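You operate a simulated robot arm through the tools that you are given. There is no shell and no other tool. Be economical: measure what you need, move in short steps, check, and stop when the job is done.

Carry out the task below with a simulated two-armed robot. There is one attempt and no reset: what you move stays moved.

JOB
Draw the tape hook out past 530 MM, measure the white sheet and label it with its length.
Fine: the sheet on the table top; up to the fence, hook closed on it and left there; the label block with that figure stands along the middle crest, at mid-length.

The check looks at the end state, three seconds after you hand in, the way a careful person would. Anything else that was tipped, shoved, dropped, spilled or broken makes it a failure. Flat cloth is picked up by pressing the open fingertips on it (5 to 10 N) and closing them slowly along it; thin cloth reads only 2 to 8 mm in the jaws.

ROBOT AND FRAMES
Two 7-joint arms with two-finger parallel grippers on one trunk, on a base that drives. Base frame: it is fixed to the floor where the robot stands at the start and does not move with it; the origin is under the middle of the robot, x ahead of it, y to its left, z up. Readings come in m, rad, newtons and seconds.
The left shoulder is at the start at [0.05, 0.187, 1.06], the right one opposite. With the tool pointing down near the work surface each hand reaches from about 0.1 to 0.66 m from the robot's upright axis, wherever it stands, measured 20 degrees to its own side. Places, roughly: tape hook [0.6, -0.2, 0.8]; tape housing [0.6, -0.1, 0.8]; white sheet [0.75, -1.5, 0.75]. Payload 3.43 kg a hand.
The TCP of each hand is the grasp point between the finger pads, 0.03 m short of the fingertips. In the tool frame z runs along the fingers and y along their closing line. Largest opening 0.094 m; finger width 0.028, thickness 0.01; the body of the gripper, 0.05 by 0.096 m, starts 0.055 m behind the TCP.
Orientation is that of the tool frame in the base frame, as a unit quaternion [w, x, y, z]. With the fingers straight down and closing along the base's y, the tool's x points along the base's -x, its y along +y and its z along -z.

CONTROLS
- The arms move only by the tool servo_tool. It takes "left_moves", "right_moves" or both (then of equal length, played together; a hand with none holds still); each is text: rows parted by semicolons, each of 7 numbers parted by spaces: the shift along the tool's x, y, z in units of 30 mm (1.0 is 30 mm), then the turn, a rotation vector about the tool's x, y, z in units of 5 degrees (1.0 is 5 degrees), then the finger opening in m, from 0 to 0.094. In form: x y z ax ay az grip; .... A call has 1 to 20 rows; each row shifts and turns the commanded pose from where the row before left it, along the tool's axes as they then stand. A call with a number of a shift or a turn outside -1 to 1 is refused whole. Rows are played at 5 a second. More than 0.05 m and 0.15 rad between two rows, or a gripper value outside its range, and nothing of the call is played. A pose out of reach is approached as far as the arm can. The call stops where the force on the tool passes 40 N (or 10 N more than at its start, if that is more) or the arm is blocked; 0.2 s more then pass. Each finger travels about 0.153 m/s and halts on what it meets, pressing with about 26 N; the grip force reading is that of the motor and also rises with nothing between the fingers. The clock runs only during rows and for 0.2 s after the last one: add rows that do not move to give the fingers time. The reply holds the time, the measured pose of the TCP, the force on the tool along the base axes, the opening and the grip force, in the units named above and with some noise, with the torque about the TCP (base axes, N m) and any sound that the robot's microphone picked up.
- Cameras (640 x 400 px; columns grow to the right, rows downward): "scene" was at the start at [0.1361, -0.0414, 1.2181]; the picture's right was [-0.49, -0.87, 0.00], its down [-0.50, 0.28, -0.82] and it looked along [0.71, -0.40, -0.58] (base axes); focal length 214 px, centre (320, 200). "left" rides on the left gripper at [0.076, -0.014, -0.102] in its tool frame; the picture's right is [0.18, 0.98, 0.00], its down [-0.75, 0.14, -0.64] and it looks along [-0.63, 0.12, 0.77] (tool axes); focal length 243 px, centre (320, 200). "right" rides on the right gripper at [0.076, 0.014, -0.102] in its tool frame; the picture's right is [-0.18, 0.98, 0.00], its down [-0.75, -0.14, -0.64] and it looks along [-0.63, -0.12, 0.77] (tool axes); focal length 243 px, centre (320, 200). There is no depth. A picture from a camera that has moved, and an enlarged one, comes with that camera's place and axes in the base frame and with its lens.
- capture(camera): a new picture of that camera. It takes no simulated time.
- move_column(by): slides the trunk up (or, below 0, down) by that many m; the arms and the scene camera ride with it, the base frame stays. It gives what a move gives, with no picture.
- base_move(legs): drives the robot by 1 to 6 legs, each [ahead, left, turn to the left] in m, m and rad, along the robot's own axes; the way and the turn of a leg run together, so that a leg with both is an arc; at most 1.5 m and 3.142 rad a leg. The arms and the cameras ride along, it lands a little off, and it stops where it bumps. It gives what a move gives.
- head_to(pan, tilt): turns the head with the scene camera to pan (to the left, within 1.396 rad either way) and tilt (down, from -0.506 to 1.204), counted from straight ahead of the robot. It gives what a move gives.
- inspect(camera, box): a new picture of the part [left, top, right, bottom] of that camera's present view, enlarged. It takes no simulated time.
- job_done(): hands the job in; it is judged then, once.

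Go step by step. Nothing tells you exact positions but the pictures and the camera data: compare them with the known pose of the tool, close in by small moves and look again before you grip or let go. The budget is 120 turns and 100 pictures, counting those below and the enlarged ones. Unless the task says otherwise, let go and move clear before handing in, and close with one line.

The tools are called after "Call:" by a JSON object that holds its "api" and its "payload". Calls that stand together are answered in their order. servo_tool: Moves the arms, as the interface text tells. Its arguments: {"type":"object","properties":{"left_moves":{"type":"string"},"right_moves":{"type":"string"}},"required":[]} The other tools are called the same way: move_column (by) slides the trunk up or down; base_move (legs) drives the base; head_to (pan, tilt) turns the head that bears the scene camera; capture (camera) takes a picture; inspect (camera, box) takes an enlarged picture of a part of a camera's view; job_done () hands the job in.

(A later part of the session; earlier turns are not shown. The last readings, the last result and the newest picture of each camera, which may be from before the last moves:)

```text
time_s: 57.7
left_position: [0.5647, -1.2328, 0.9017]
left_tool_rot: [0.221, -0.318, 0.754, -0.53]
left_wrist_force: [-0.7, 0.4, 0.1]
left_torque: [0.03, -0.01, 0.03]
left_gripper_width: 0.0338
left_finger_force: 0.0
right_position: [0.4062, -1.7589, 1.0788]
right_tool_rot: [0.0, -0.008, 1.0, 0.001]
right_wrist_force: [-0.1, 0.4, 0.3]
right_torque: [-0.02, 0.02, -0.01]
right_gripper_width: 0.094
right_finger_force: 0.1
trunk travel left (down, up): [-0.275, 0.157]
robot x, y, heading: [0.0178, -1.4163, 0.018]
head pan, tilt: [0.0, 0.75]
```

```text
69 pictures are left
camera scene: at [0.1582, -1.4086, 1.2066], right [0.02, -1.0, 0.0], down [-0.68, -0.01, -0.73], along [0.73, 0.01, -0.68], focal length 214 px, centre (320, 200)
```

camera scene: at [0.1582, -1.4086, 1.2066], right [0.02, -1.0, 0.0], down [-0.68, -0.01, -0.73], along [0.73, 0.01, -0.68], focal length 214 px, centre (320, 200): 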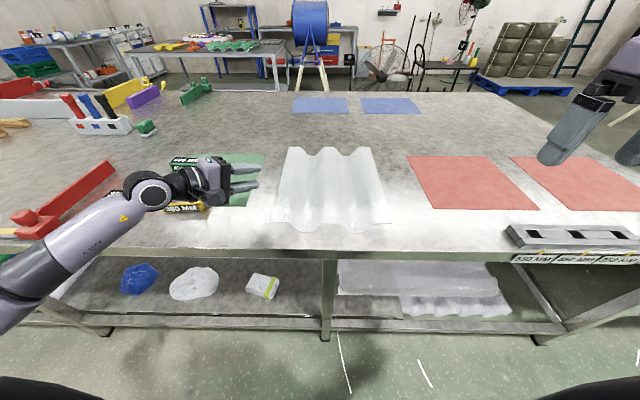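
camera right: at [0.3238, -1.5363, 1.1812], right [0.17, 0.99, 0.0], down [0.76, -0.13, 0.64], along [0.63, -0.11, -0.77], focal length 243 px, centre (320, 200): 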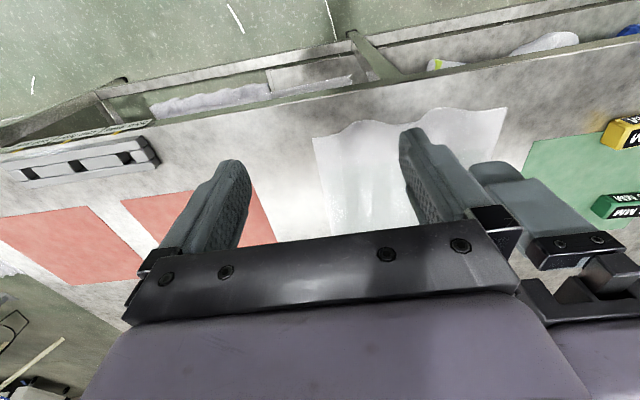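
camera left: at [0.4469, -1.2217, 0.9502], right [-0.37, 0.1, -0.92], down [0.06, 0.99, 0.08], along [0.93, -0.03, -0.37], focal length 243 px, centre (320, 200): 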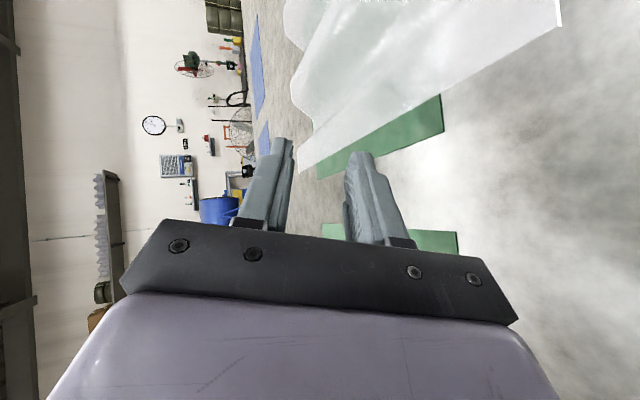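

The corner triangulates consistently (0.499, −1.286, 0.817). Lowering to grip height and checking.

Call:
{"api": "servo_tool", "payload": {"left_moves": "0 0.627 0.228 0 0 0 0.034;0 0.627 0.228 0 0 0 0.034;0 0.627 0.228 0 0 0 0.034;0 0.627 0.228 0 0 0 0.034;0 0 0 0 0 0 0.034"}}

Call:
{"api": "capture", "payload": {"camera": "left"}}

Call:
{"api": "inspect", "payload": {"camera": "scene", "box": [160, 120, 400, 270]}}

```text
time_s: 58.9
left_position: [0.5634, -1.2294, 0.8211]
left_tool_rot: [0.22, -0.318, 0.754, -0.531]
left_wrist_force: [0.4, -0.5, 0.3]
left_torque: [0.01, 0.03, 0.04]
left_gripper_width: 0.0341
left_finger_force: 0.0
right_position: [0.406, -1.7591, 1.0789]
right_tool_rot: [0.0, -0.007, 1.0, 0.0]
right_wrist_force: [0.6, 0.4, 0.3]
right_torque: [0.0, 0.01, 0.01]
right_gripper_width: 0.0939
right_finger_force: 0.0
trunk travel left (down, up): [-0.275, 0.157]
robot x, y, heading: [0.0163, -1.4118, 0.021]
head pan, tilt: [0.0, 0.75]
```

```text
68 pictures are left
camera left: at [0.4458, -1.2201, 0.8699], right [-0.37, 0.1, -0.92], down [0.06, 0.99, 0.08], along [0.93, -0.03, -0.38], focal length 243 px, centre (320, 200)
```

left: 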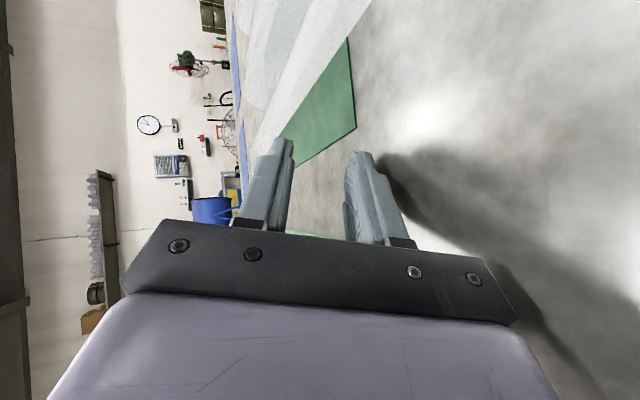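

```text
2.67 times, centred on (280, 195) of scene
camera zoom: at [0.1582, -1.4086, 1.2066], right [0.02, -1.0, 0.0], down [-0.68, -0.01, -0.73], along [0.73, 0.01, -0.68], focal length 572 px, centre (427, 213)
```

zoom: 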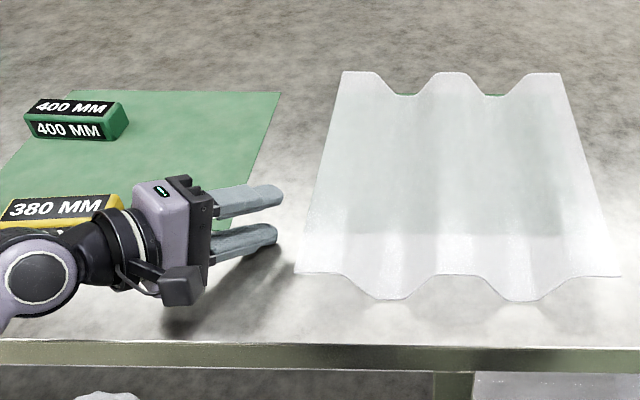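

Call:
{"api": "servo_tool", "payload": {"left_moves": "0 -0.23 0.626 0 0 0 0.034;0 -0.23 0.626 0 0 0 0.034;0 -0.23 0.626 0 0 0 0.034;0 0 0 0 0 0 0.034"}}

Call:
{"api": "capture", "payload": {"camera": "left"}}

Call:
{"api": "inspect", "payload": {"camera": "scene", "box": [200, 140, 360, 240]}}

```text
time_s: 59.9
left_position: [0.6066, -1.2746, 0.8225]
left_tool_rot: [0.221, -0.319, 0.754, -0.53]
left_wrist_force: [0.3, 0.5, 0.8]
left_torque: [-0.01, -0.02, 0.02]
left_gripper_width: 0.0338
left_finger_force: 0.1
right_position: [0.407, -1.7583, 1.0796]
right_tool_rot: [0.001, -0.008, 1.0, 0.0]
right_wrist_force: [-0.7, -0.5, -0.3]
right_torque: [-0.02, -0.01, 0.0]
right_gripper_width: 0.0943
right_finger_force: 0.0
trunk travel left (down, up): [-0.275, 0.157]
robot x, y, heading: [0.0181, -1.4177, 0.015]
head pan, tilt: [0.0, 0.75]
```

```text
66 pictures are left
camera left: at [0.489, -1.264, 0.8718], right [-0.37, 0.1, -0.92], down [0.06, 0.99, 0.08], along [0.93, -0.03, -0.38], focal length 243 px, centre (320, 200)
```

left: 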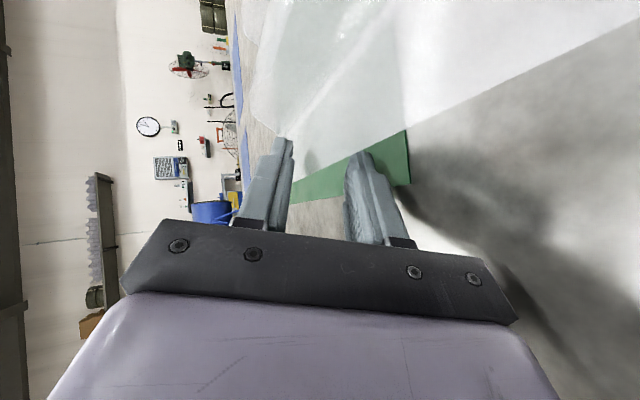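

```text
4.00 times, centred on (280, 190) of scene
camera zoom: at [0.1582, -1.4086, 1.2066], right [0.02, -1.0, 0.0], down [-0.68, -0.01, -0.73], along [0.73, 0.01, -0.68], focal length 858 px, centre (480, 240)
```

zoom: 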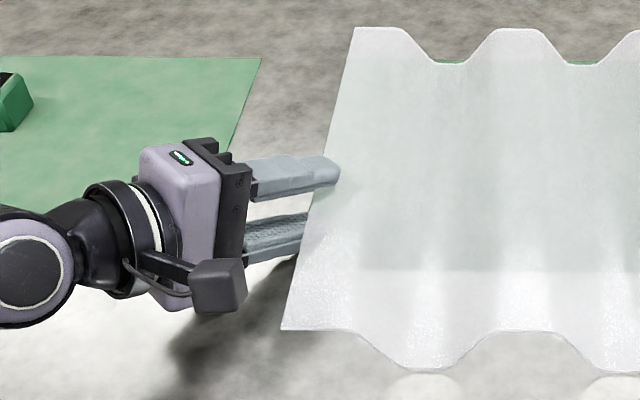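

The upper finger is over and the lower finger under the flange. Going in 20 mm more and closing.

Call:
{"api": "servo_tool", "payload": {"left_moves": "0 -0.115 0.313 0 0 0 0.034;0 -0.115 0.313 0 0 0 0.034;0 0 0 0 0 0 0.026;0 0 0 0 0 0 0.018;0 0 0 0 0 0 0.01;0 0 0 0 0 0 0.004;0 0 0 0 0 0 0;0 0 0 0 0 0 0;0 0 0 0 0 0 0"}}

Call:
{"api": "inspect", "payload": {"camera": "scene", "box": [200, 120, 440, 270]}}

Call:
{"api": "capture", "payload": {"camera": "left"}}

```text
time_s: 61.9
left_position: [0.62, -1.2882, 0.8229]
left_tool_rot: [0.221, -0.319, 0.754, -0.53]
left_wrist_force: [-0.1, -1.1, 3.2]
left_torque: [-0.52, -0.88, 0.08]
left_gripper_width: 0.0238
left_finger_force: 26.1
right_position: [0.4054, -1.7596, 1.0795]
right_tool_rot: [0.001, -0.009, 1.0, 0.0]
right_wrist_force: [1.5, -0.2, 0.3]
right_torque: [-0.01, 0.02, -0.02]
right_gripper_width: 0.0937
right_finger_force: 0.0
trunk travel left (down, up): [-0.275, 0.157]
robot x, y, heading: [0.0177, -1.4098, 0.019]
head pan, tilt: [0.0, 0.75]
```

```text
2.67 times, centred on (320, 195) of scene
camera zoom: at [0.158, -1.4087, 1.2066], right [0.02, -1.0, 0.0], down [-0.68, -0.01, -0.73], along [0.73, 0.01, -0.68], focal length 572 px, centre (320, 213)
```

zoom: 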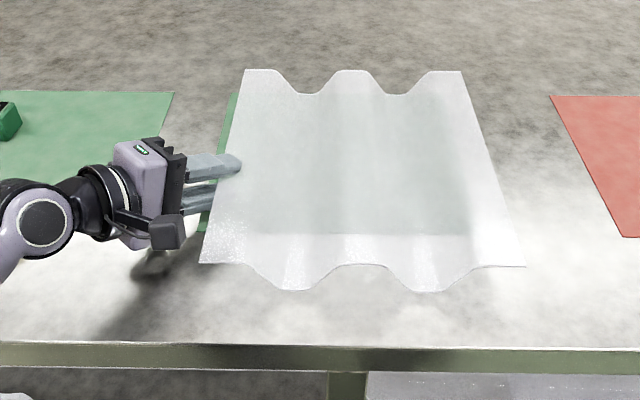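

```text
63 pictures are left
camera left: at [0.5029, -1.2786, 0.8713], right [-0.37, 0.1, -0.92], down [0.06, 0.99, 0.08], along [0.93, -0.03, -0.37], focal length 243 px, centre (320, 200)
```

left: 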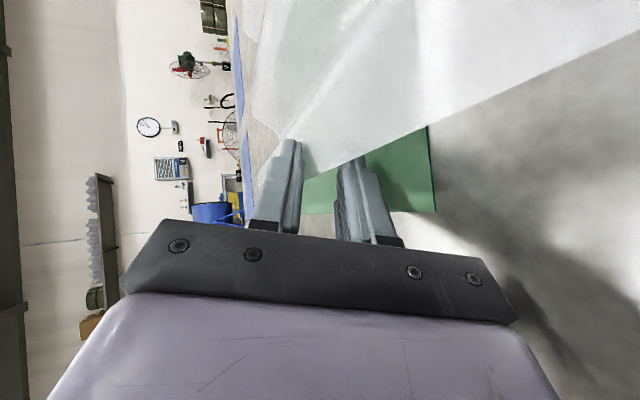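

The flange is caught between the pads at a slant (24 mm). I'll level the hand while lifting gently so the pads seat on the flange.

Call:
{"api": "servo_tool", "payload": {"left_moves": "0 -0.31 -0.11 0 0 0 0;0 -0.31 -0.11 0.7 0 0 0;0 -0.32 -0.09 0.7 0 0 0;0 -0.32 -0.07 0.7 0 0 0;0 -0.33 -0.05 0.7 0 0 0;0 -0.33 -0.03 0.7 0 0 0;0 0 0 0 0 0 0;0 0 0 0 0 0 0"}}

Call:
{"api": "inspect", "payload": {"camera": "scene", "box": [200, 120, 440, 270]}}

Call:
{"api": "capture", "payload": {"camera": "left"}}

```text
time_s: 63.7
left_position: [0.6225, -1.2887, 0.8805]
left_tool_rot: [0.267, -0.28, 0.664, -0.639]
left_wrist_force: [-0.3, -0.3, -1.6]
left_torque: [0.24, 0.14, 0.02]
left_gripper_width: 0.0152
left_finger_force: 26.4
right_position: [0.4058, -1.7583, 1.0798]
right_tool_rot: [0.0, -0.008, 1.0, 0.0]
right_wrist_force: [0.3, 0.2, -0.8]
right_torque: [-0.01, 0.02, -0.02]
right_gripper_width: 0.0939
right_finger_force: 0.0
trunk travel left (down, up): [-0.275, 0.157]
robot x, y, heading: [0.0157, -1.4139, 0.023]
head pan, tilt: [0.0, 0.75]
```

```text
2.67 times, centred on (320, 195) of scene
camera zoom: at [0.1584, -1.4086, 1.2065], right [0.02, -1.0, 0.0], down [-0.68, -0.01, -0.73], along [0.73, 0.01, -0.68], focal length 572 px, centre (320, 213)
```

zoom: 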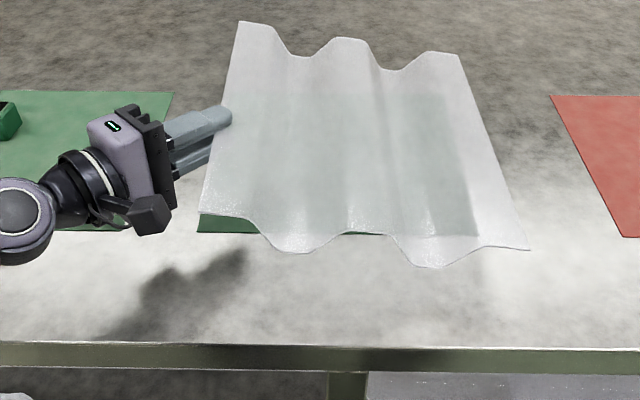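

```text
61 pictures are left
camera left: at [0.4966, -1.2716, 0.8999], right [-0.16, -0.11, -0.98], down [0.06, 0.99, -0.12], along [0.98, -0.08, -0.15], focal length 243 px, centre (320, 200)
```

left: 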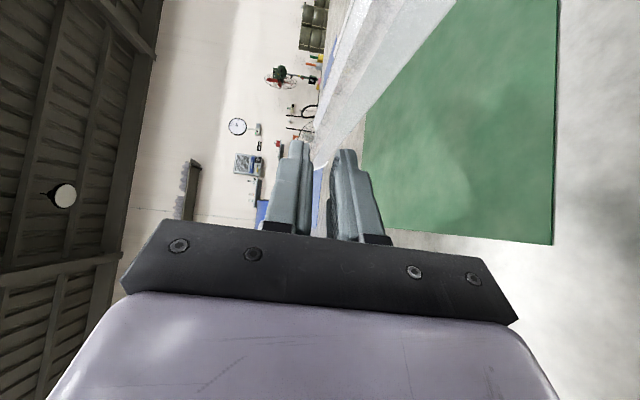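

Call:
{"api": "servo_tool", "payload": {"left_moves": "0 -0.33 0 0 0 0 0;0 -0.33 0 0 0 0 0;0 -0.33 0 0 0 0 0;0 -0.33 0 0 0 0 0;0 -0.33 0 0 0 0 0;0 -0.33 0 0 0 0 0;0 0 0 0 0 0 0;0 0 0 0 0 0 0;0 0 0 0 0 0 0"}}

Call:
{"api": "inspect", "payload": {"camera": "scene", "box": [200, 100, 440, 250]}}

```text
time_s: 65.7
left_position: [0.6232, -1.2906, 0.9405]
left_tool_rot: [0.267, -0.281, 0.664, -0.639]
left_wrist_force: [-0.4, 0.4, -1.6]
left_torque: [0.24, 0.09, 0.01]
left_gripper_width: 0.0118
left_finger_force: 26.0
right_position: [0.4068, -1.7585, 1.0794]
right_tool_rot: [0.0, -0.007, 1.0, 0.0]
right_wrist_force: [0.2, -0.5, 0.6]
right_torque: [-0.02, 0.03, -0.01]
right_gripper_width: 0.094
right_finger_force: 0.2
trunk travel left (down, up): [-0.275, 0.157]
robot x, y, heading: [0.0161, -1.4117, 0.016]
head pan, tilt: [0.0, 0.75]
```

```text
2.67 times, centred on (320, 175) of scene
camera zoom: at [0.1584, -1.4086, 1.2065], right [0.02, -1.0, 0.0], down [-0.68, -0.01, -0.73], along [0.73, 0.01, -0.68], focal length 572 px, centre (320, 267)
```

zoom: 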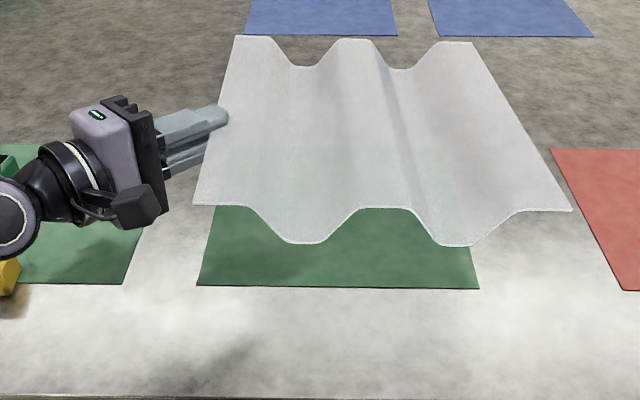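

Sheet is lifted and nearly level (~1.6 N). Raising a bit more and yawing the first 45°.

Call:
{"api": "servo_tool", "payload": {"left_moves": "0 -0.6 0 0 0 0 0;0 -0.7 0 0 0 0 0;0 -0.7 0 0 -0.3 0 0;0 0 0 0 -0.7 -0.03 0;0 0 0 0 -0.9 -0.03 0;0 0 0 0 -0.9 -0.03 0;0 0 0 0 -0.9 -0.03 0;0 0 0 0 -0.9 -0.03 0;0 0 0 0 -0.9 -0.03 0;0 0 0 0 -0.9 -0.03 0;0 0 0 0 -0.9 -0.03 0;0 0 0 0 -0.9 -0.03 0;0 0 0 0 -0.6 -0.03 0;0 0 0 0 0 0 0"}}

Call:
{"api": "capture", "payload": {"camera": "scene"}}

```text
time_s: 68.7
left_position: [0.6257, -1.298, 1.0091]
left_tool_rot: [0.389, -0.395, 0.598, -0.58]
left_wrist_force: [-0.5, 0.6, -1.4]
left_torque: [0.2, 0.2, -0.04]
left_gripper_width: 0.0118
left_finger_force: 26.2
left hand out of reach, approached as far as the arm can: row 8, 9, 10, 11, 12, 13
right_position: [0.406, -1.7598, 1.0796]
right_tool_rot: [0.0, -0.008, 1.0, 0.0]
right_wrist_force: [0.2, 0.8, 0.4]
right_torque: [-0.01, 0.01, 0.0]
right_gripper_width: 0.0941
right_finger_force: 0.0
trunk travel left (down, up): [-0.275, 0.157]
robot x, y, heading: [0.0168, -1.4133, 0.021]
head pan, tilt: [0.0, 0.75]
```

```text
59 pictures are left
camera scene: at [0.1584, -1.4086, 1.2065], right [0.02, -1.0, 0.0], down [-0.68, -0.01, -0.73], along [0.73, 0.01, -0.68], focal length 214 px, centre (320, 200)
```

scene: 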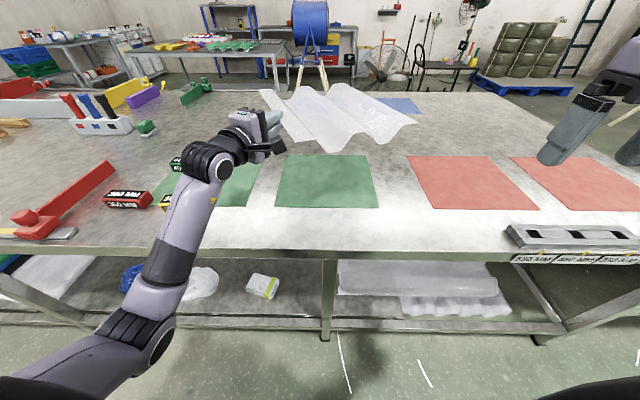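

Partial yaw done (ψ≈−23°), limited by reach. I'll draw the hand in closer and continue turning.

Call:
{"api": "servo_tool", "payload": {"left_moves": "-0.297 0 -0.77 0 0 0 0;-0.297 0 -0.77 0 0 0 0;-0.297 0 -0.77 0 0 0 0;-0.297 0 -0.77 0 0 0 0;-0.297 0 -0.77 0 0 0 0;-0.297 0 -0.77 0 0 0 0;-0.297 0 -0.77 0 0 0 0;0 0 0 0 -0.6 -0.02 0;0 0 0 0 -0.9 -0.03 0;0 0 0 0 -0.9 -0.03 0;0 0 0 0 -0.9 -0.03 0;0 0 0 0 -0.9 -0.03 0;0 0 0 0 -0.9 -0.03 0;0 0 0 0 -0.9 -0.03 0;0 0 0 0 -0.9 -0.03 0;0 0 0 0 -0.9 -0.03 0;0 0 0 0 -0.9 -0.03 0;0 0 0 0 0 0 0"}}

Call:
{"api": "capture", "payload": {"camera": "scene"}}

```text
time_s: 71.4
left_position: [0.4931, -1.0901, 1.0114]
left_tool_rot: [0.564, -0.45, 0.546, -0.426]
left_wrist_force: [-0.1, -0.4, -1.0]
left_torque: [0.1, 0.27, 0.04]
left_gripper_width: 0.0118
left_finger_force: 25.9
left hand out of reach, approached as far as the arm can: row 11, 12, 13
right_position: [0.4061, -1.758, 1.0784]
right_tool_rot: [0.0, -0.009, 1.0, 0.0]
right_wrist_force: [0.7, -0.2, 0.4]
right_torque: [0.0, -0.01, -0.04]
right_gripper_width: 0.0939
right_finger_force: 0.1
trunk travel left (down, up): [-0.275, 0.157]
robot x, y, heading: [0.0128, -1.4152, 0.016]
head pan, tilt: [0.0, 0.75]
stopped in row 13 (left hand): the arm was blocked; the commanded pose is now the measured one
```

```text
58 pictures are left
camera scene: at [0.1584, -1.4088, 1.2065], right [0.02, -1.0, 0.0], down [-0.68, -0.01, -0.73], along [0.73, 0.01, -0.68], focal length 214 px, centre (320, 200)
```

scene: 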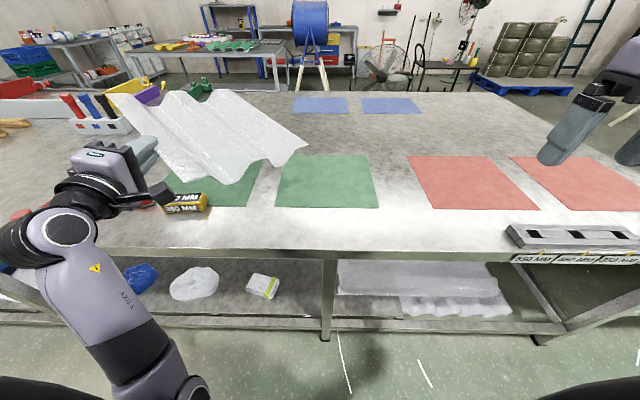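

The left arm is at its wrist limit with the sheet turned about 47° and rolled slightly. I'll level it, set it down on clear bench further right, then regrip with the right hand, whose inward yaw suits the rest of the turn.

Call:
{"api": "servo_tool", "payload": {"left_moves": "0 0 0 0.23 0.97 0 0;0 0 0 0.23 0.97 0 0;0 0 0 0 0 -0.9 0;0 0 0 0 0 -0.9 0;0 0 0 0 0 -0.88 0;0 0 0 0 0 0 0"}}

Call:
{"api": "base_move", "payload": {"legs": [[0, -0.3, 0]]}}

Call:
{"api": "capture", "payload": {"camera": "scene"}}

```text
time_s: 72.8
left_position: [0.4911, -1.0899, 1.0099]
left_tool_rot: [-0.466, 0.467, -0.531, 0.532]
left_wrist_force: [-0.6, 0.3, -2.3]
left_torque: [0.13, 0.22, 0.01]
left_gripper_width: 0.0116
left_finger_force: 26.2
right_position: [0.4064, -1.7599, 1.0789]
right_tool_rot: [0.0, -0.009, 1.0, 0.0]
right_wrist_force: [0.1, 0.0, 0.0]
right_torque: [0.02, 0.02, 0.02]
right_gripper_width: 0.0938
right_finger_force: 0.0
trunk travel left (down, up): [-0.275, 0.157]
robot x, y, heading: [0.0145, -1.4135, 0.016]
head pan, tilt: [0.0, 0.75]
```

```text
time_s: 74.9
left_position: [0.496, -1.3874, 1.0103]
left_tool_rot: [-0.467, 0.469, -0.53, 0.531]
left_wrist_force: [-0.5, 0.1, -1.0]
left_torque: [0.12, 0.21, 0.02]
left_gripper_width: 0.012
left_finger_force: 26.0
right_position: [0.4141, -2.057, 1.0782]
right_tool_rot: [0.0, -0.011, 1.0, 0.0]
right_wrist_force: [0.0, 0.5, 0.8]
right_torque: [0.02, 0.01, 0.02]
right_gripper_width: 0.094
right_finger_force: 0.1
trunk travel left (down, up): [-0.275, 0.157]
robot x, y, heading: [0.0209, -1.7137, 0.03]
head pan, tilt: [0.0, 0.75]
```

```text
57 pictures are left
camera scene: at [0.1643, -1.7077, 1.2065], right [0.02, -1.0, 0.0], down [-0.68, -0.01, -0.73], along [0.73, 0.02, -0.68], focal length 214 px, centre (320, 200)
```

scene: 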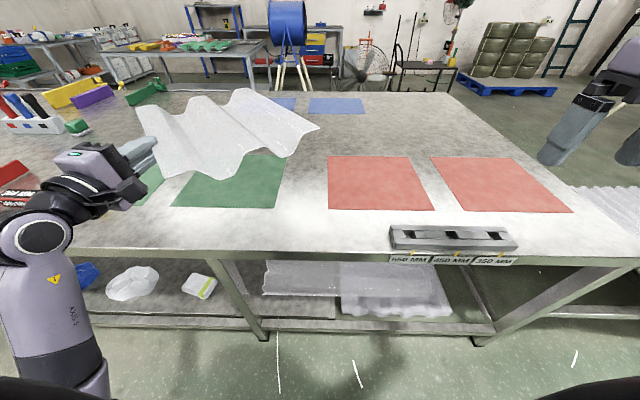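

Level at ψ≈−7°, sheet turned ~38°. Lowering it so that its near corner ends just past the table edge, reversing the pick motion, then releasing.

Call:
{"api": "servo_tool", "payload": {"left_moves": "0 0.72 0.22 0 0 0 0;0 0.72 0.22 0 0 0 0;0 0.72 0.22 0 0 0 0;0 0.72 0.22 0 0 0 0;0 0.72 0.22 0 0 0 0;0 0.72 0.22 0 0 0 0;0 0.33 0.03 -0.7 0 0 0;0 0.33 0.05 -0.7 0 0 0;0 0.32 0.07 -0.7 0 0 0;0 0.32 0.09 -0.7 0 0 0;0 0.31 0.11 -0.7 0 0 0;0 0.28 0.1 0 0 0 0;0 0 0 0 0 0 0"}}

Call:
{"api": "capture", "payload": {"camera": "scene"}}

```text
time_s: 77.7
left_position: [0.5396, -1.3951, 0.8232]
left_tool_rot: [0.391, -0.533, 0.604, -0.444]
left_wrist_force: [-1.0, -0.1, 2.8]
left_torque: [0.19, -0.83, 0.07]
left_gripper_width: 0.0185
left_finger_force: 25.7
right_position: [0.4128, -2.0558, 1.0795]
right_tool_rot: [0.001, -0.011, 1.0, -0.001]
right_wrist_force: [-0.5, 0.3, 0.3]
right_torque: [0.05, 0.01, -0.01]
right_gripper_width: 0.0938
right_finger_force: 0.1
trunk travel left (down, up): [-0.275, 0.157]
robot x, y, heading: [0.0211, -1.7113, 0.02]
head pan, tilt: [0.0, 0.75]
```

```text
56 pictures are left
camera scene: at [0.1637, -1.7076, 1.2066], right [0.02, -1.0, 0.0], down [-0.68, -0.01, -0.73], along [0.73, 0.02, -0.68], focal length 214 px, centre (320, 200)
```

scene: 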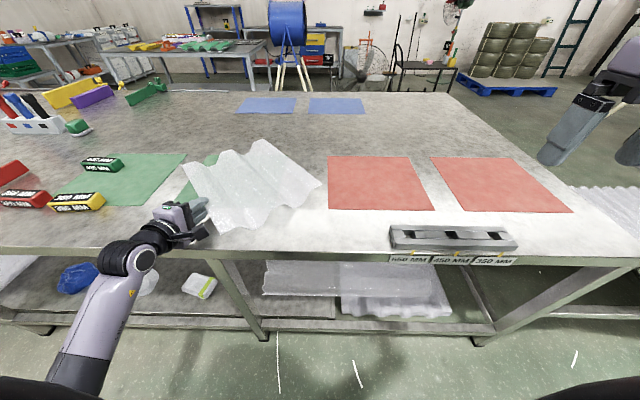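

Call:
{"api": "servo_tool", "payload": {"left_moves": "0 0 0 0 0 0 0.02;0 0 0 0 0 0 0.028;0 0 0 0 0 0 0.036;0 0 0 0 0 0 0.036;0 0.256 -0.7 0 0 0 0.036;0 0.256 -0.7 0 0 0 0.036;0 0.256 -0.7 0 0 0 0.036;0 0.256 -0.7 0 0 0 0.036;0 -0.9 -0.33 0 0 0 0.036;0 -0.9 -0.33 0 0 0 0.036;0 -0.9 -0.33 0 0 0 0.036;0 -0.9 -0.33 0 0 0 0.036;0 -0.9 -0.33 0 0 0 0.036;0 -0.9 -0.33 0 0 0 0.036"}}

Call:
{"api": "inspect", "payload": {"camera": "scene", "box": [130, 120, 370, 270]}}

```text
time_s: 80.7
left_position: [0.4442, -1.3798, 0.994]
left_tool_rot: [0.391, -0.534, 0.604, -0.445]
left_wrist_force: [0.4, 0.2, 0.0]
left_torque: [0.01, 0.02, 0.0]
left_gripper_width: 0.036
left_finger_force: 0.1
right_position: [0.4137, -2.0577, 1.0793]
right_tool_rot: [0.0, -0.01, 1.0, -0.001]
right_wrist_force: [-0.3, 0.0, 0.2]
right_torque: [0.01, 0.01, 0.02]
right_gripper_width: 0.0942
right_finger_force: 0.1
trunk travel left (down, up): [-0.275, 0.157]
robot x, y, heading: [0.0239, -1.7106, 0.024]
head pan, tilt: [0.0, 0.75]
```

```text
2.67 times, centred on (250, 195) of scene
camera zoom: at [0.1641, -1.7075, 1.2065], right [0.02, -1.0, 0.0], down [-0.68, -0.01, -0.73], along [0.73, 0.02, -0.68], focal length 572 px, centre (507, 213)
```

zoom: 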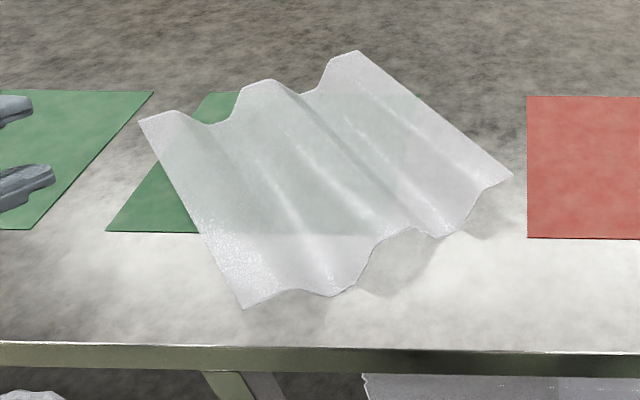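

Sheet rests at 39° with near corner at (0.460, −1.476). Repositioning the base so the right hand can grip the same flange, and orienting the right hand.

Call:
{"api": "base_move", "payload": {"legs": [[0, 0.58, -0.02]]}}

Call:
{"api": "servo_tool", "payload": {"right_moves": "0 0 0 0 0 1 0.094;0 0 0 0 0 1 0.094;0 0 0 0 0 1 0.094;0 0 0 0 0 1 0.094;0 0 0 0 0 1 0.094;0 0 0 0 0 1 0.094;0 0 0 0 0 1 0.094;0 0 0 0 0 1 0.094;0 0 0 0 0 1 0.094;0 0 0 0 0 1 0.094;0 0 0 0 0 1 0.094;0 0 0 0 0 1 0.094;0 0 0 0 0 1 0.094;0 0 0 0 0 1 0.094;0 0 0 0 0 1 0.094;0 0 0 0 0 1 0.094;0 0 0 0 0 1 0.094;0 0 0 0 0 1 0.094;0 0 0 0 0 0 0.094"}}

Call:
{"api": "servo_tool", "payload": {"right_moves": "0 0 0 -1 0 0 0.094;0 0 0 -1 0 0 0.094;0 0 0 -1 0 0 0.094;0 0 0 -1 0 0 0.094;0 0 0 -1 0 0 0.094;0 0 0 -1 0 0 0.094;0 0 0 -1 0 0 0.094;0 0 0 -1 0 0 0.094;0 0 0 -1 0 0 0.08;0 0 0 -1 0 0 0.06;0 0 0 -1 0 0 0.04;0 0 0 -1 0 0 0.036;0 0 0 -1 0 0 0.036;0 0 0 -1 0 0 0.036;0 0 0 0 0 0 0.036"}}

Call:
{"api": "capture", "payload": {"camera": "scene"}}

```text
time_s: 84.0
left_position: [0.4468, -0.8059, 0.993]
left_tool_rot: [0.384, -0.526, 0.612, -0.449]
left_wrist_force: [-0.6, 0.6, -0.1]
left_torque: [-0.01, -0.04, -0.04]
left_gripper_width: 0.036
left_finger_force: 0.0
right_position: [0.3996, -1.4819, 1.0791]
right_tool_rot: [0.0, 0.002, 1.0, 0.0]
right_wrist_force: [-0.6, 0.1, -0.2]
right_torque: [-0.01, -0.01, -0.01]
right_gripper_width: 0.0939
right_finger_force: 0.1
trunk travel left (down, up): [-0.275, 0.157]
robot x, y, heading: [0.0211, -1.1271, -0.003]
head pan, tilt: [0.0, 0.75]
```

```text
time_s: 88.0
left_position: [0.4469, -0.8061, 0.9933]
left_tool_rot: [0.384, -0.526, 0.612, -0.449]
left_wrist_force: [-0.2, -0.6, 0.3]
left_torque: [0.02, 0.0, -0.04]
left_gripper_width: 0.036
left_finger_force: 0.1
right_position: [0.3991, -1.482, 1.0793]
right_tool_rot: [0.0, 0.709, 0.705, 0.0]
right_wrist_force: [0.3, 0.3, 0.0]
right_torque: [-0.01, -0.01, -0.01]
right_gripper_width: 0.0941
right_finger_force: 0.0
trunk travel left (down, up): [-0.275, 0.157]
robot x, y, heading: [0.0187, -1.1256, -0.007]
head pan, tilt: [0.0, 0.75]
```

```text
time_s: 91.2
left_position: [0.4476, -0.8054, 0.9925]
left_tool_rot: [0.384, -0.526, 0.611, -0.45]
left_wrist_force: [-1.2, 0.5, 0.2]
left_torque: [0.02, -0.01, 0.04]
left_gripper_width: 0.036
left_finger_force: 0.0
right_position: [0.4114, -1.4895, 1.0866]
right_tool_rot: [0.406, 0.579, 0.579, 0.406]
right_wrist_force: [0.3, -0.8, 0.2]
right_torque: [0.0, -0.03, 0.03]
right_gripper_width: 0.036
right_finger_force: 0.1
right hand out of reach, approached as far as the arm can: row 13, 14
trunk travel left (down, up): [-0.275, 0.157]
robot x, y, heading: [0.0165, -1.1267, -0.006]
head pan, tilt: [0.0, 0.75]
```

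```text
54 pictures are left
camera scene: at [0.1588, -1.1266, 1.2066], right [0.0, -1.0, 0.0], down [-0.68, 0.0, -0.73], along [0.73, 0.0, -0.68], focal length 214 px, centre (320, 200)
```

scene: 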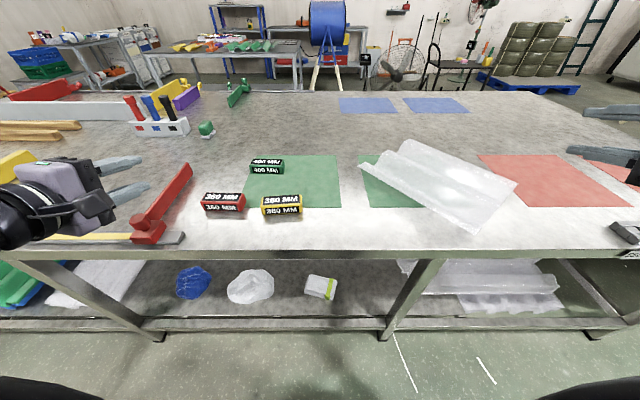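

Call:
{"api": "inspect", "payload": {"camera": "scene", "box": [340, 120, 580, 270]}}

Call:
{"api": "capture", "payload": {"camera": "right"}}

```text
2.67 times, centred on (460, 195) of scene
camera zoom: at [0.1588, -1.1266, 1.2066], right [0.0, -1.0, 0.0], down [-0.68, 0.0, -0.73], along [0.73, 0.0, -0.68], focal length 572 px, centre (-53, 213)
```

zoom: 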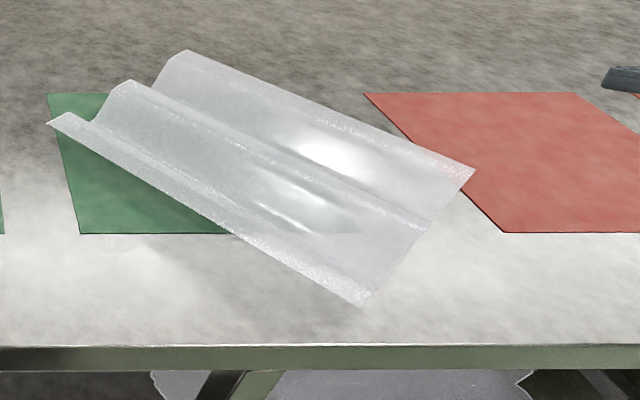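

```text
52 pictures are left
camera right: at [0.3186, -1.4127, 1.1347], right [0.33, -0.19, 0.92], down [-0.65, -0.75, 0.09], along [0.68, -0.63, -0.37], focal length 243 px, centre (320, 200)
```

right: 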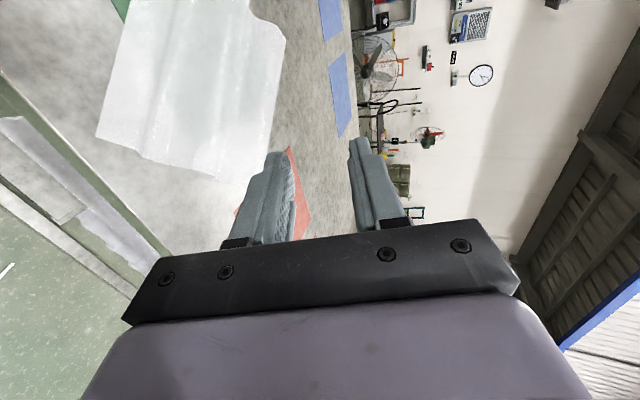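

Both views agree: edge L runs from (0.461, −1.479) to (0.739, −1.248). Moving the right hand to the pre-grasp in front of that flange.

Call:
{"api": "servo_tool", "payload": {"right_moves": "0.185 -0.804 0.358 0 0 0 0.036;0.185 -0.804 0.358 0 0 0 0.036;0.185 -0.804 0.358 0 0 0 0.036;0.185 -0.804 0.358 0 0 0 0.036;0.185 -0.804 0.358 0 0 0 0.036;0.185 -0.804 0.358 0 0 0 0.036;0.185 -0.804 0.358 0 0 0 0.036;0.185 -0.804 0.358 0 0 0 0.036;0.185 -0.804 0.358 0 0 0 0.036;0.185 -0.804 0.358 0 0 0 0.036;0 0 0 0 0 0 0.036"}}

Call:
{"api": "inspect", "payload": {"camera": "scene", "box": [340, 120, 580, 270]}}

Call:
{"api": "capture", "payload": {"camera": "right"}}

```text
time_s: 93.6
left_position: [0.4468, -0.8065, 0.9924]
left_tool_rot: [0.385, -0.526, 0.611, -0.449]
left_wrist_force: [0.3, -0.2, 0.3]
left_torque: [0.0, 0.04, 0.02]
left_gripper_width: 0.036
left_finger_force: 0.0
right_position: [0.4439, -1.4697, 0.9693]
right_tool_rot: [0.419, 0.551, 0.606, 0.392]
right_wrist_force: [0.3, 0.6, -0.6]
right_torque: [0.05, 0.0, 0.04]
right_gripper_width: 0.036
right_finger_force: 0.0
right hand out of reach, approached as far as the arm can: row 1, 2, 3, 5, 6, 7, 8, 9, 10
trunk travel left (down, up): [-0.275, 0.157]
robot x, y, heading: [0.0121, -1.1294, -0.007]
head pan, tilt: [0.0, 0.75]
```

```text
2.67 times, centred on (460, 195) of scene
camera zoom: at [0.1587, -1.1266, 1.2066], right [0.0, -1.0, 0.0], down [-0.68, 0.0, -0.73], along [0.73, 0.0, -0.68], focal length 572 px, centre (-53, 213)
```

zoom: 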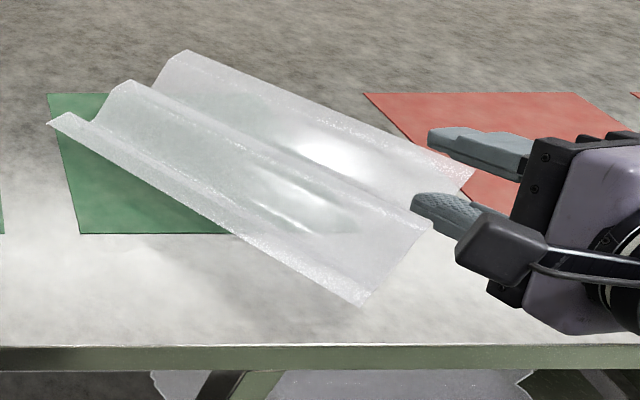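

```text
50 pictures are left
camera right: at [0.3473, -1.3926, 1.012], right [0.34, -0.1, 0.94], down [-0.62, -0.77, 0.14], along [0.71, -0.63, -0.32], focal length 243 px, centre (320, 200)
```

right: 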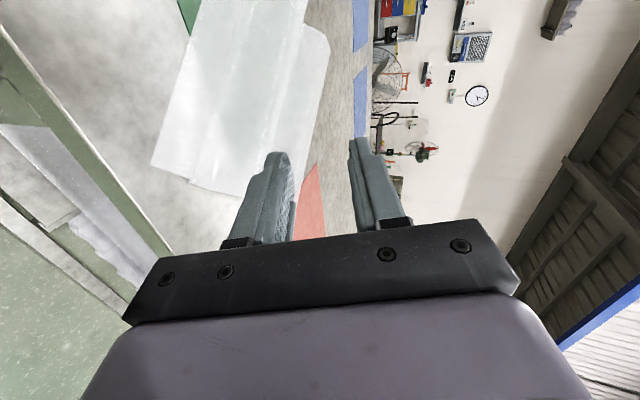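

The right arm can't point straight ahead that close in. I'll turn the base about −30° so the right hand points inward relative to the robot, like the left did.

Call:
{"api": "base_move", "payload": {"legs": [[0.045, 0.085, 0], [0, 0, -0.52]]}}

Call:
{"api": "capture", "payload": {"camera": "scene"}}

```text
time_s: 96.2
left_position: [0.596, -0.9831, 0.9934]
left_tool_rot: [0.254, -0.349, 0.727, -0.533]
left_wrist_force: [-0.2, -0.2, -0.4]
left_torque: [0.01, -0.01, -0.01]
left_gripper_width: 0.0359
left_finger_force: 0.1
right_position: [0.26, -1.5537, 0.9704]
right_tool_rot: [0.507, 0.69, 0.441, 0.269]
right_wrist_force: [-0.4, 0.1, 0.2]
right_torque: [-0.01, -0.03, -0.01]
right_gripper_width: 0.0359
right_finger_force: 0.0
trunk travel left (down, up): [-0.275, 0.157]
robot x, y, heading: [0.0641, -1.0406, -0.526]
head pan, tilt: [0.0, 0.75]
```

```text
49 pictures are left
camera scene: at [0.1847, -1.1142, 1.2066], right [-0.51, -0.86, 0.0], down [-0.59, 0.34, -0.73], along [0.63, -0.37, -0.68], focal length 214 px, centre (320, 200)
```

scene: 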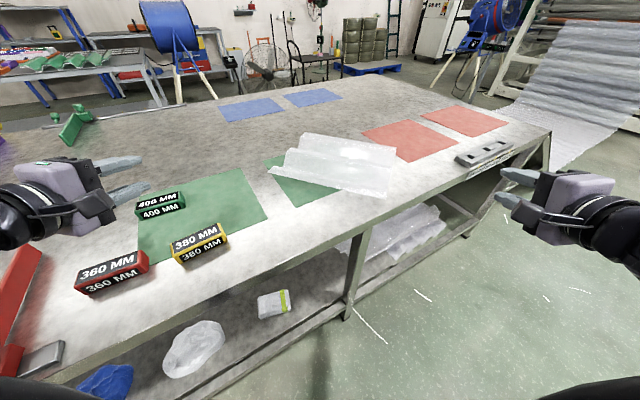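

Call:
{"api": "servo_tool", "payload": {"right_moves": "0 0 0 0 0 0.93 0.036;0.817 -0.171 0.501 0 0 0 0.036;0.817 -0.171 0.501 0 0 0 0.036;0.817 -0.171 0.501 0 0 0 0.036;0.817 -0.171 0.501 0 0 0 0.036;0.817 -0.171 0.501 0 0 0 0.036;0.817 -0.171 0.501 0 0 0 0.036;0.817 -0.171 0.501 0 0 0 0.036;0 0 0 0 0.92 -0.335 0.036;0 0 0 0 0.92 -0.335 0.036;0 0 0 0 0.92 -0.335 0.036;0 0 0 0 0.92 -0.335 0.036;0 0 0 0 0.92 -0.335 0.036;0 0 0 0 0.92 -0.335 0.036;0 0 0 0 0 0 0.036"}}

Call:
{"api": "inspect", "payload": {"camera": "scene", "box": [250, 110, 490, 260]}}

```text
time_s: 99.4
left_position: [0.5961, -0.9834, 0.9931]
left_tool_rot: [0.254, -0.348, 0.727, -0.534]
left_wrist_force: [-0.2, 0.0, -0.6]
left_torque: [-0.01, 0.03, 0.02]
left_gripper_width: 0.036
left_finger_force: 0.0
right_position: [0.2959, -1.527, 0.9548]
right_tool_rot: [0.407, 0.579, 0.578, 0.406]
right_wrist_force: [0.0, -0.3, 0.0]
right_torque: [-0.02, 0.01, -0.02]
right_gripper_width: 0.0361
right_finger_force: 0.0
right hand out of reach, approached as far as the arm can: row 2, 3, 4, 5, 6, 7, 8
trunk travel left (down, up): [-0.275, 0.157]
robot x, y, heading: [0.0599, -1.0429, -0.53]
head pan, tilt: [0.0, 0.75]
```

```text
2.67 times, centred on (370, 185) of scene
camera zoom: at [0.1847, -1.1142, 1.2066], right [-0.51, -0.86, 0.0], down [-0.59, 0.34, -0.73], along [0.63, -0.37, -0.68], focal length 572 px, centre (187, 240)
```

zoom: 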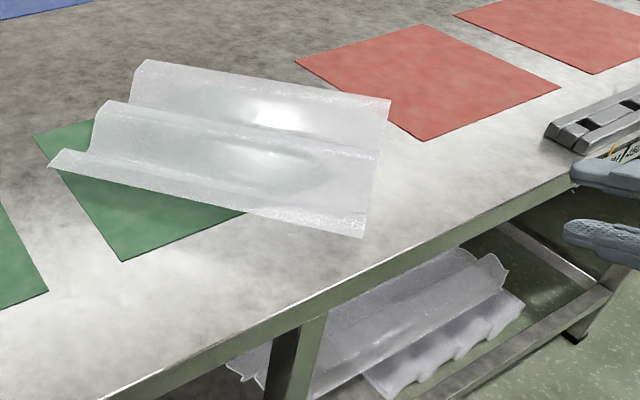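

Call:
{"api": "servo_tool", "payload": {"right_moves": "0.445 -0.053 0.752 0 0 0 0.036;0.445 -0.053 0.752 0 0 0 0.036;0.445 -0.053 0.752 0 0 0 0.036;0.445 -0.053 0.752 0 0 0 0.036;0.445 -0.053 0.752 0 0 0 0.036;0.445 -0.053 0.752 0 0 0 0.036;0 0 0 0 0 0 0.036"}}

```text
time_s: 101.0
left_position: [0.5957, -0.9831, 0.9931]
left_tool_rot: [0.254, -0.347, 0.728, -0.534]
left_wrist_force: [-0.1, -0.8, -0.6]
left_torque: [0.0, 0.01, -0.01]
left_gripper_width: 0.0363
left_finger_force: 0.0
right_position: [0.4216, -1.4474, 0.898]
right_tool_rot: [0.407, 0.58, 0.579, 0.405]
right_wrist_force: [0.1, 0.0, 0.2]
right_torque: [0.01, 0.05, 0.0]
right_gripper_width: 0.0361
right_finger_force: 0.2
trunk travel left (down, up): [-0.275, 0.157]
robot x, y, heading: [0.0618, -1.0411, -0.528]
head pan, tilt: [0.0, 0.75]
```

Reach is fine now. Lowering to flange height and checking.

Call:
{"api": "servo_tool", "payload": {"right_moves": "0 -0.793 0.287 0 0 0 0.036;0 -0.793 0.287 0 0 0 0.036;0 -0.793 0.287 0 0 0 0.036;0 0 0 0 0 0 0.036"}}

Call:
{"api": "inspect", "payload": {"camera": "scene", "box": [300, 130, 460, 230]}}

Call:
{"api": "capture", "payload": {"camera": "right"}}

```text
time_s: 102.0
left_position: [0.5967, -0.9831, 0.9937]
left_tool_rot: [0.255, -0.347, 0.727, -0.535]
left_wrist_force: [-0.3, 0.2, -0.2]
left_torque: [-0.01, -0.02, 0.02]
left_gripper_width: 0.0358
left_finger_force: 0.0
right_position: [0.4201, -1.4487, 0.8229]
right_tool_rot: [0.406, 0.58, 0.579, 0.405]
right_wrist_force: [-0.6, 0.1, -0.1]
right_torque: [-0.02, -0.06, 0.01]
right_gripper_width: 0.036
right_finger_force: 0.0
trunk travel left (down, up): [-0.275, 0.157]
robot x, y, heading: [0.0607, -1.04, -0.529]
head pan, tilt: [0.0, 0.75]
```

```text
4.00 times, centred on (380, 180) of scene
camera zoom: at [0.1847, -1.1142, 1.2066], right [-0.51, -0.86, 0.0], down [-0.59, 0.34, -0.73], along [0.63, -0.37, -0.68], focal length 858 px, centre (80, 280)
```

zoom: 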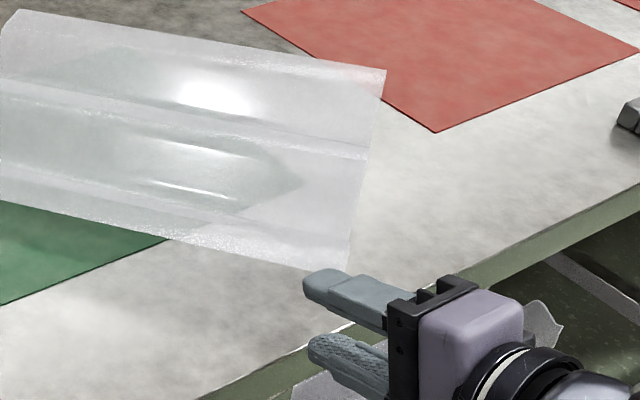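

```text
46 pictures are left
camera right: at [0.3272, -1.3717, 0.87], right [0.34, -0.18, 0.92], down [-0.65, -0.75, 0.09], along [0.68, -0.63, -0.37], focal length 243 px, centre (320, 200)
```

right: 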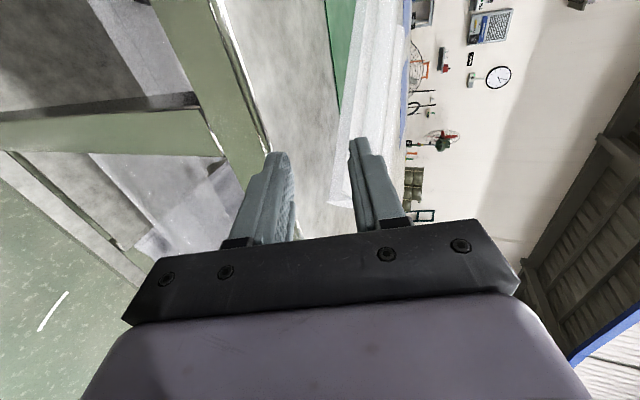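

Call:
{"api": "servo_tool", "payload": {"right_moves": "0 0.227 0.626 0 0 0 0.036;0 0.227 0.626 0 0 0 0.036;0 0.227 0.626 0 0 0 0.036;0 0.15 0.42 0 0 0 0.036;0 0 0 0 0 0 0.036"}}

Call:
{"api": "inspect", "payload": {"camera": "scene", "box": [300, 130, 460, 230]}}

Call:
{"api": "capture", "payload": {"camera": "right"}}

```text
time_s: 103.2
left_position: [0.5944, -0.9835, 0.992]
left_tool_rot: [0.254, -0.349, 0.727, -0.533]
left_wrist_force: [-0.3, 0.4, 0.4]
left_torque: [-0.02, 0.01, -0.02]
left_gripper_width: 0.0359
left_finger_force: 0.1
right_position: [0.4938, -1.4474, 0.8243]
right_tool_rot: [0.406, 0.58, 0.579, 0.405]
right_wrist_force: [-0.9, 0.6, -0.5]
right_torque: [0.02, -0.02, -0.04]
right_gripper_width: 0.0363
right_finger_force: 0.2
trunk travel left (down, up): [-0.275, 0.157]
robot x, y, heading: [0.0624, -1.0461, -0.531]
head pan, tilt: [0.0, 0.75]
```

```text
4.00 times, centred on (380, 180) of scene
camera zoom: at [0.1847, -1.1142, 1.2066], right [-0.51, -0.86, 0.0], down [-0.59, 0.34, -0.73], along [0.63, -0.37, -0.68], focal length 858 px, centre (80, 280)
```

zoom: 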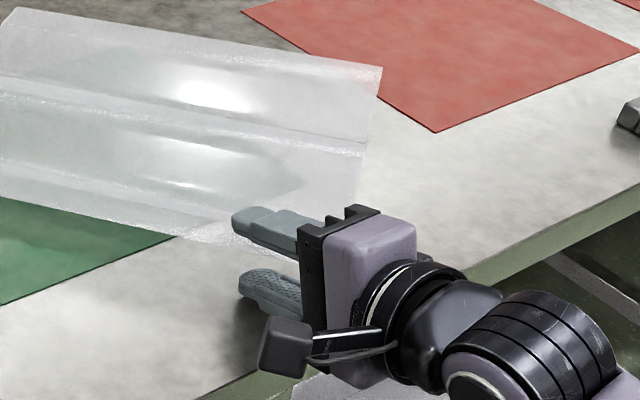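

```text
44 pictures are left
camera right: at [0.4006, -1.3718, 0.8703], right [0.34, -0.18, 0.92], down [-0.65, -0.75, 0.09], along [0.68, -0.63, -0.37], focal length 243 px, centre (320, 200)
```

right: 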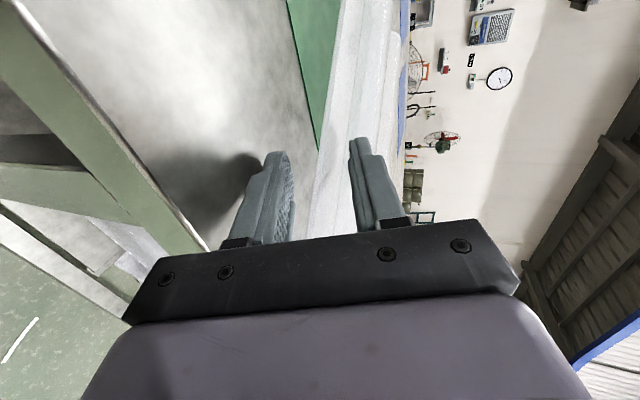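

The sheet edge lies between the fingers. Going in another 25 mm, then closing.

Call:
{"api": "servo_tool", "payload": {"right_moves": "0 0.14 0.39 0 0 0 0.036;0 0.14 0.39 0 0 0 0.036;0 0 0 0 0 0 0.028;0 0 0 0 0 0 0.02;0 0 0 0 0 0 0.012;0 0 0 0 0 0 0.005;0 0 0 0 0 0 0;0 0 0 0 0 0 0;0 0 0 0 0 0 0"}}

Call:
{"api": "inspect", "payload": {"camera": "scene", "box": [260, 110, 460, 235]}}

```text
time_s: 105.2
left_position: [0.5964, -0.9829, 0.993]
left_tool_rot: [0.255, -0.348, 0.727, -0.534]
left_wrist_force: [0.3, -1.2, -0.7]
left_torque: [-0.02, -0.02, 0.03]
left_gripper_width: 0.036
left_finger_force: 0.1
right_position: [0.52, -1.4491, 0.8235]
right_tool_rot: [0.407, 0.579, 0.579, 0.405]
right_wrist_force: [1.7, -0.3, 1.6]
right_torque: [0.23, -1.04, -0.08]
right_gripper_width: 0.024
right_finger_force: 26.5
trunk travel left (down, up): [-0.275, 0.157]
robot x, y, heading: [0.0637, -1.0458, -0.531]
head pan, tilt: [0.0, 0.75]
```

```text
3.20 times, centred on (360, 172) of scene
camera zoom: at [0.1845, -1.1141, 1.2066], right [-0.51, -0.86, 0.0], down [-0.59, 0.34, -0.73], along [0.63, -0.37, -0.68], focal length 686 px, centre (192, 288)
```

zoom: 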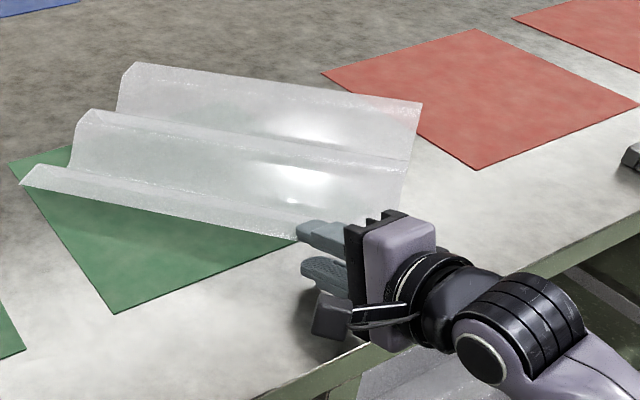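

Same 24 mm slanted catch as before. Levelling while lifting.

Call:
{"api": "servo_tool", "payload": {"right_moves": "0 0.31 -0.11 0 0 0 0;0 0.31 -0.11 -0.7 0 0 0;0 0.32 -0.09 -0.7 0 0 0;0 0.32 -0.07 -0.7 0 0 0;0 0.33 -0.05 -0.7 0 0 0;0 0.33 -0.03 -0.7 0 0 0;0 0.33 0 0 0 0 0;0 0.33 0 0 0 0 0;0 0.33 0 0 0 0 0;0 0.33 0 0 0 0 0;0 0.33 0 0 0 0 0;0 0.33 0 0 0 0 0;0 0.5 0 0 0 0 0;0 0.6 0 0 0 0 0;0 0.6 0 0 0 0 0;0 0.5 0 0 0 0 0;0 0 0 0 0 0 0"}}

Call:
{"api": "capture", "payload": {"camera": "scene"}}

```text
time_s: 108.8
left_position: [0.5961, -0.982, 0.993]
left_tool_rot: [0.254, -0.348, 0.728, -0.533]
left_wrist_force: [0.3, 0.7, 0.2]
left_torque: [-0.02, 0.01, -0.01]
left_gripper_width: 0.036
left_finger_force: 0.1
right_position: [0.5262, -1.4457, 1.0074]
right_tool_rot: [0.49, 0.511, 0.511, 0.488]
right_wrist_force: [0.4, -0.4, -1.3]
right_torque: [0.06, 0.31, 0.04]
right_gripper_width: 0.0118
right_finger_force: 25.7
trunk travel left (down, up): [-0.275, 0.157]
robot x, y, heading: [0.0579, -1.04, -0.531]
head pan, tilt: [0.0, 0.75]
```

```text
42 pictures are left
camera scene: at [0.1849, -1.1143, 1.2065], right [-0.51, -0.86, 0.0], down [-0.59, 0.34, -0.73], along [0.63, -0.37, -0.68], focal length 214 px, centre (320, 200)
```

scene: 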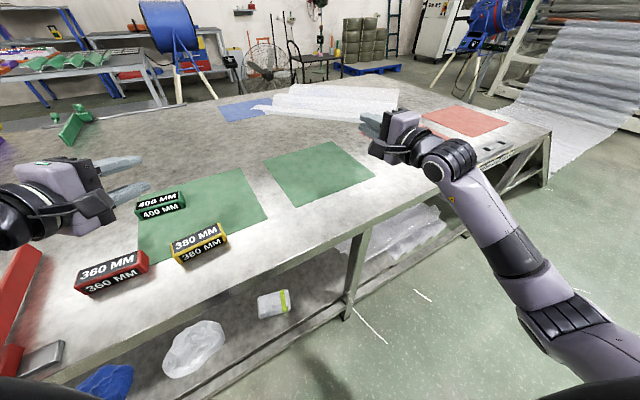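

Sheet is held in the right hand. Parking the left hand high and back, then turning and driving to the fence.

Call:
{"api": "servo_tool", "payload": {"left_moves": "0 -0.8 -0.8 0 0 0 0.036;0 -0.8 -0.8 0 0 0 0.036;0 -0.8 -0.8 0 0 0 0.036;0 -0.8 -0.8 0 0 0 0.036;0 -0.8 -0.8 0 0 0 0.036"}}

Call:
{"api": "base_move", "payload": {"legs": [[0, 0, 0.73], [0.025, 0.574, 0]]}}

Call:
{"api": "capture", "payload": {"camera": "scene"}}

```text
time_s: 110.0
left_position: [0.5483, -0.9342, 1.1433]
left_tool_rot: [0.254, -0.349, 0.727, -0.534]
left_wrist_force: [-0.4, -0.7, 0.3]
left_torque: [0.0, 0.0, 0.02]
left_gripper_width: 0.0358
left_finger_force: 0.1
left hand out of reach, approached as far as the arm can: row 1, 2
right_position: [0.5254, -1.4454, 1.0078]
right_tool_rot: [0.49, 0.511, 0.511, 0.488]
right_wrist_force: [-0.5, -0.5, -1.4]
right_torque: [0.04, 0.28, 0.03]
right_gripper_width: 0.0115
right_finger_force: 25.7
trunk travel left (down, up): [-0.275, 0.157]
robot x, y, heading: [0.0594, -1.0444, -0.53]
head pan, tilt: [0.0, 0.75]
```

```text
time_s: 115.2
left_position: [0.2507, -0.0768, 1.1434]
left_tool_rot: [-0.432, 0.59, -0.55, 0.404]
left_wrist_force: [0.2, -0.2, -0.2]
left_torque: [0.01, 0.02, -0.02]
left_gripper_width: 0.0361
left_finger_force: 0.0
right_position: [0.5809, -0.4691, 1.0071]
right_tool_rot: [0.278, 0.289, 0.662, 0.633]
right_wrist_force: [0.2, 0.2, -1.5]
right_torque: [-0.15, 0.25, 0.0]
right_gripper_width: 0.0119
right_finger_force: 26.2
trunk travel left (down, up): [-0.275, 0.157]
robot x, y, heading: [-0.0329, -0.4915, 0.214]
head pan, tilt: [0.0, 0.75]
```

```text
41 pictures are left
camera scene: at [0.107, -0.4571, 1.2065], right [0.22, -0.98, 0.0], down [-0.67, -0.15, -0.73], along [0.71, 0.16, -0.68], focal length 214 px, centre (320, 200)
```

scene: 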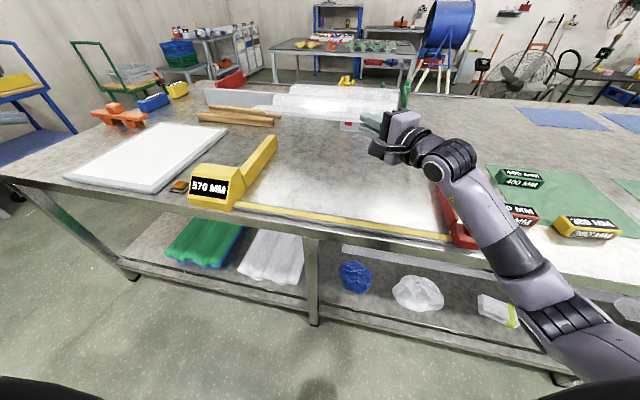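

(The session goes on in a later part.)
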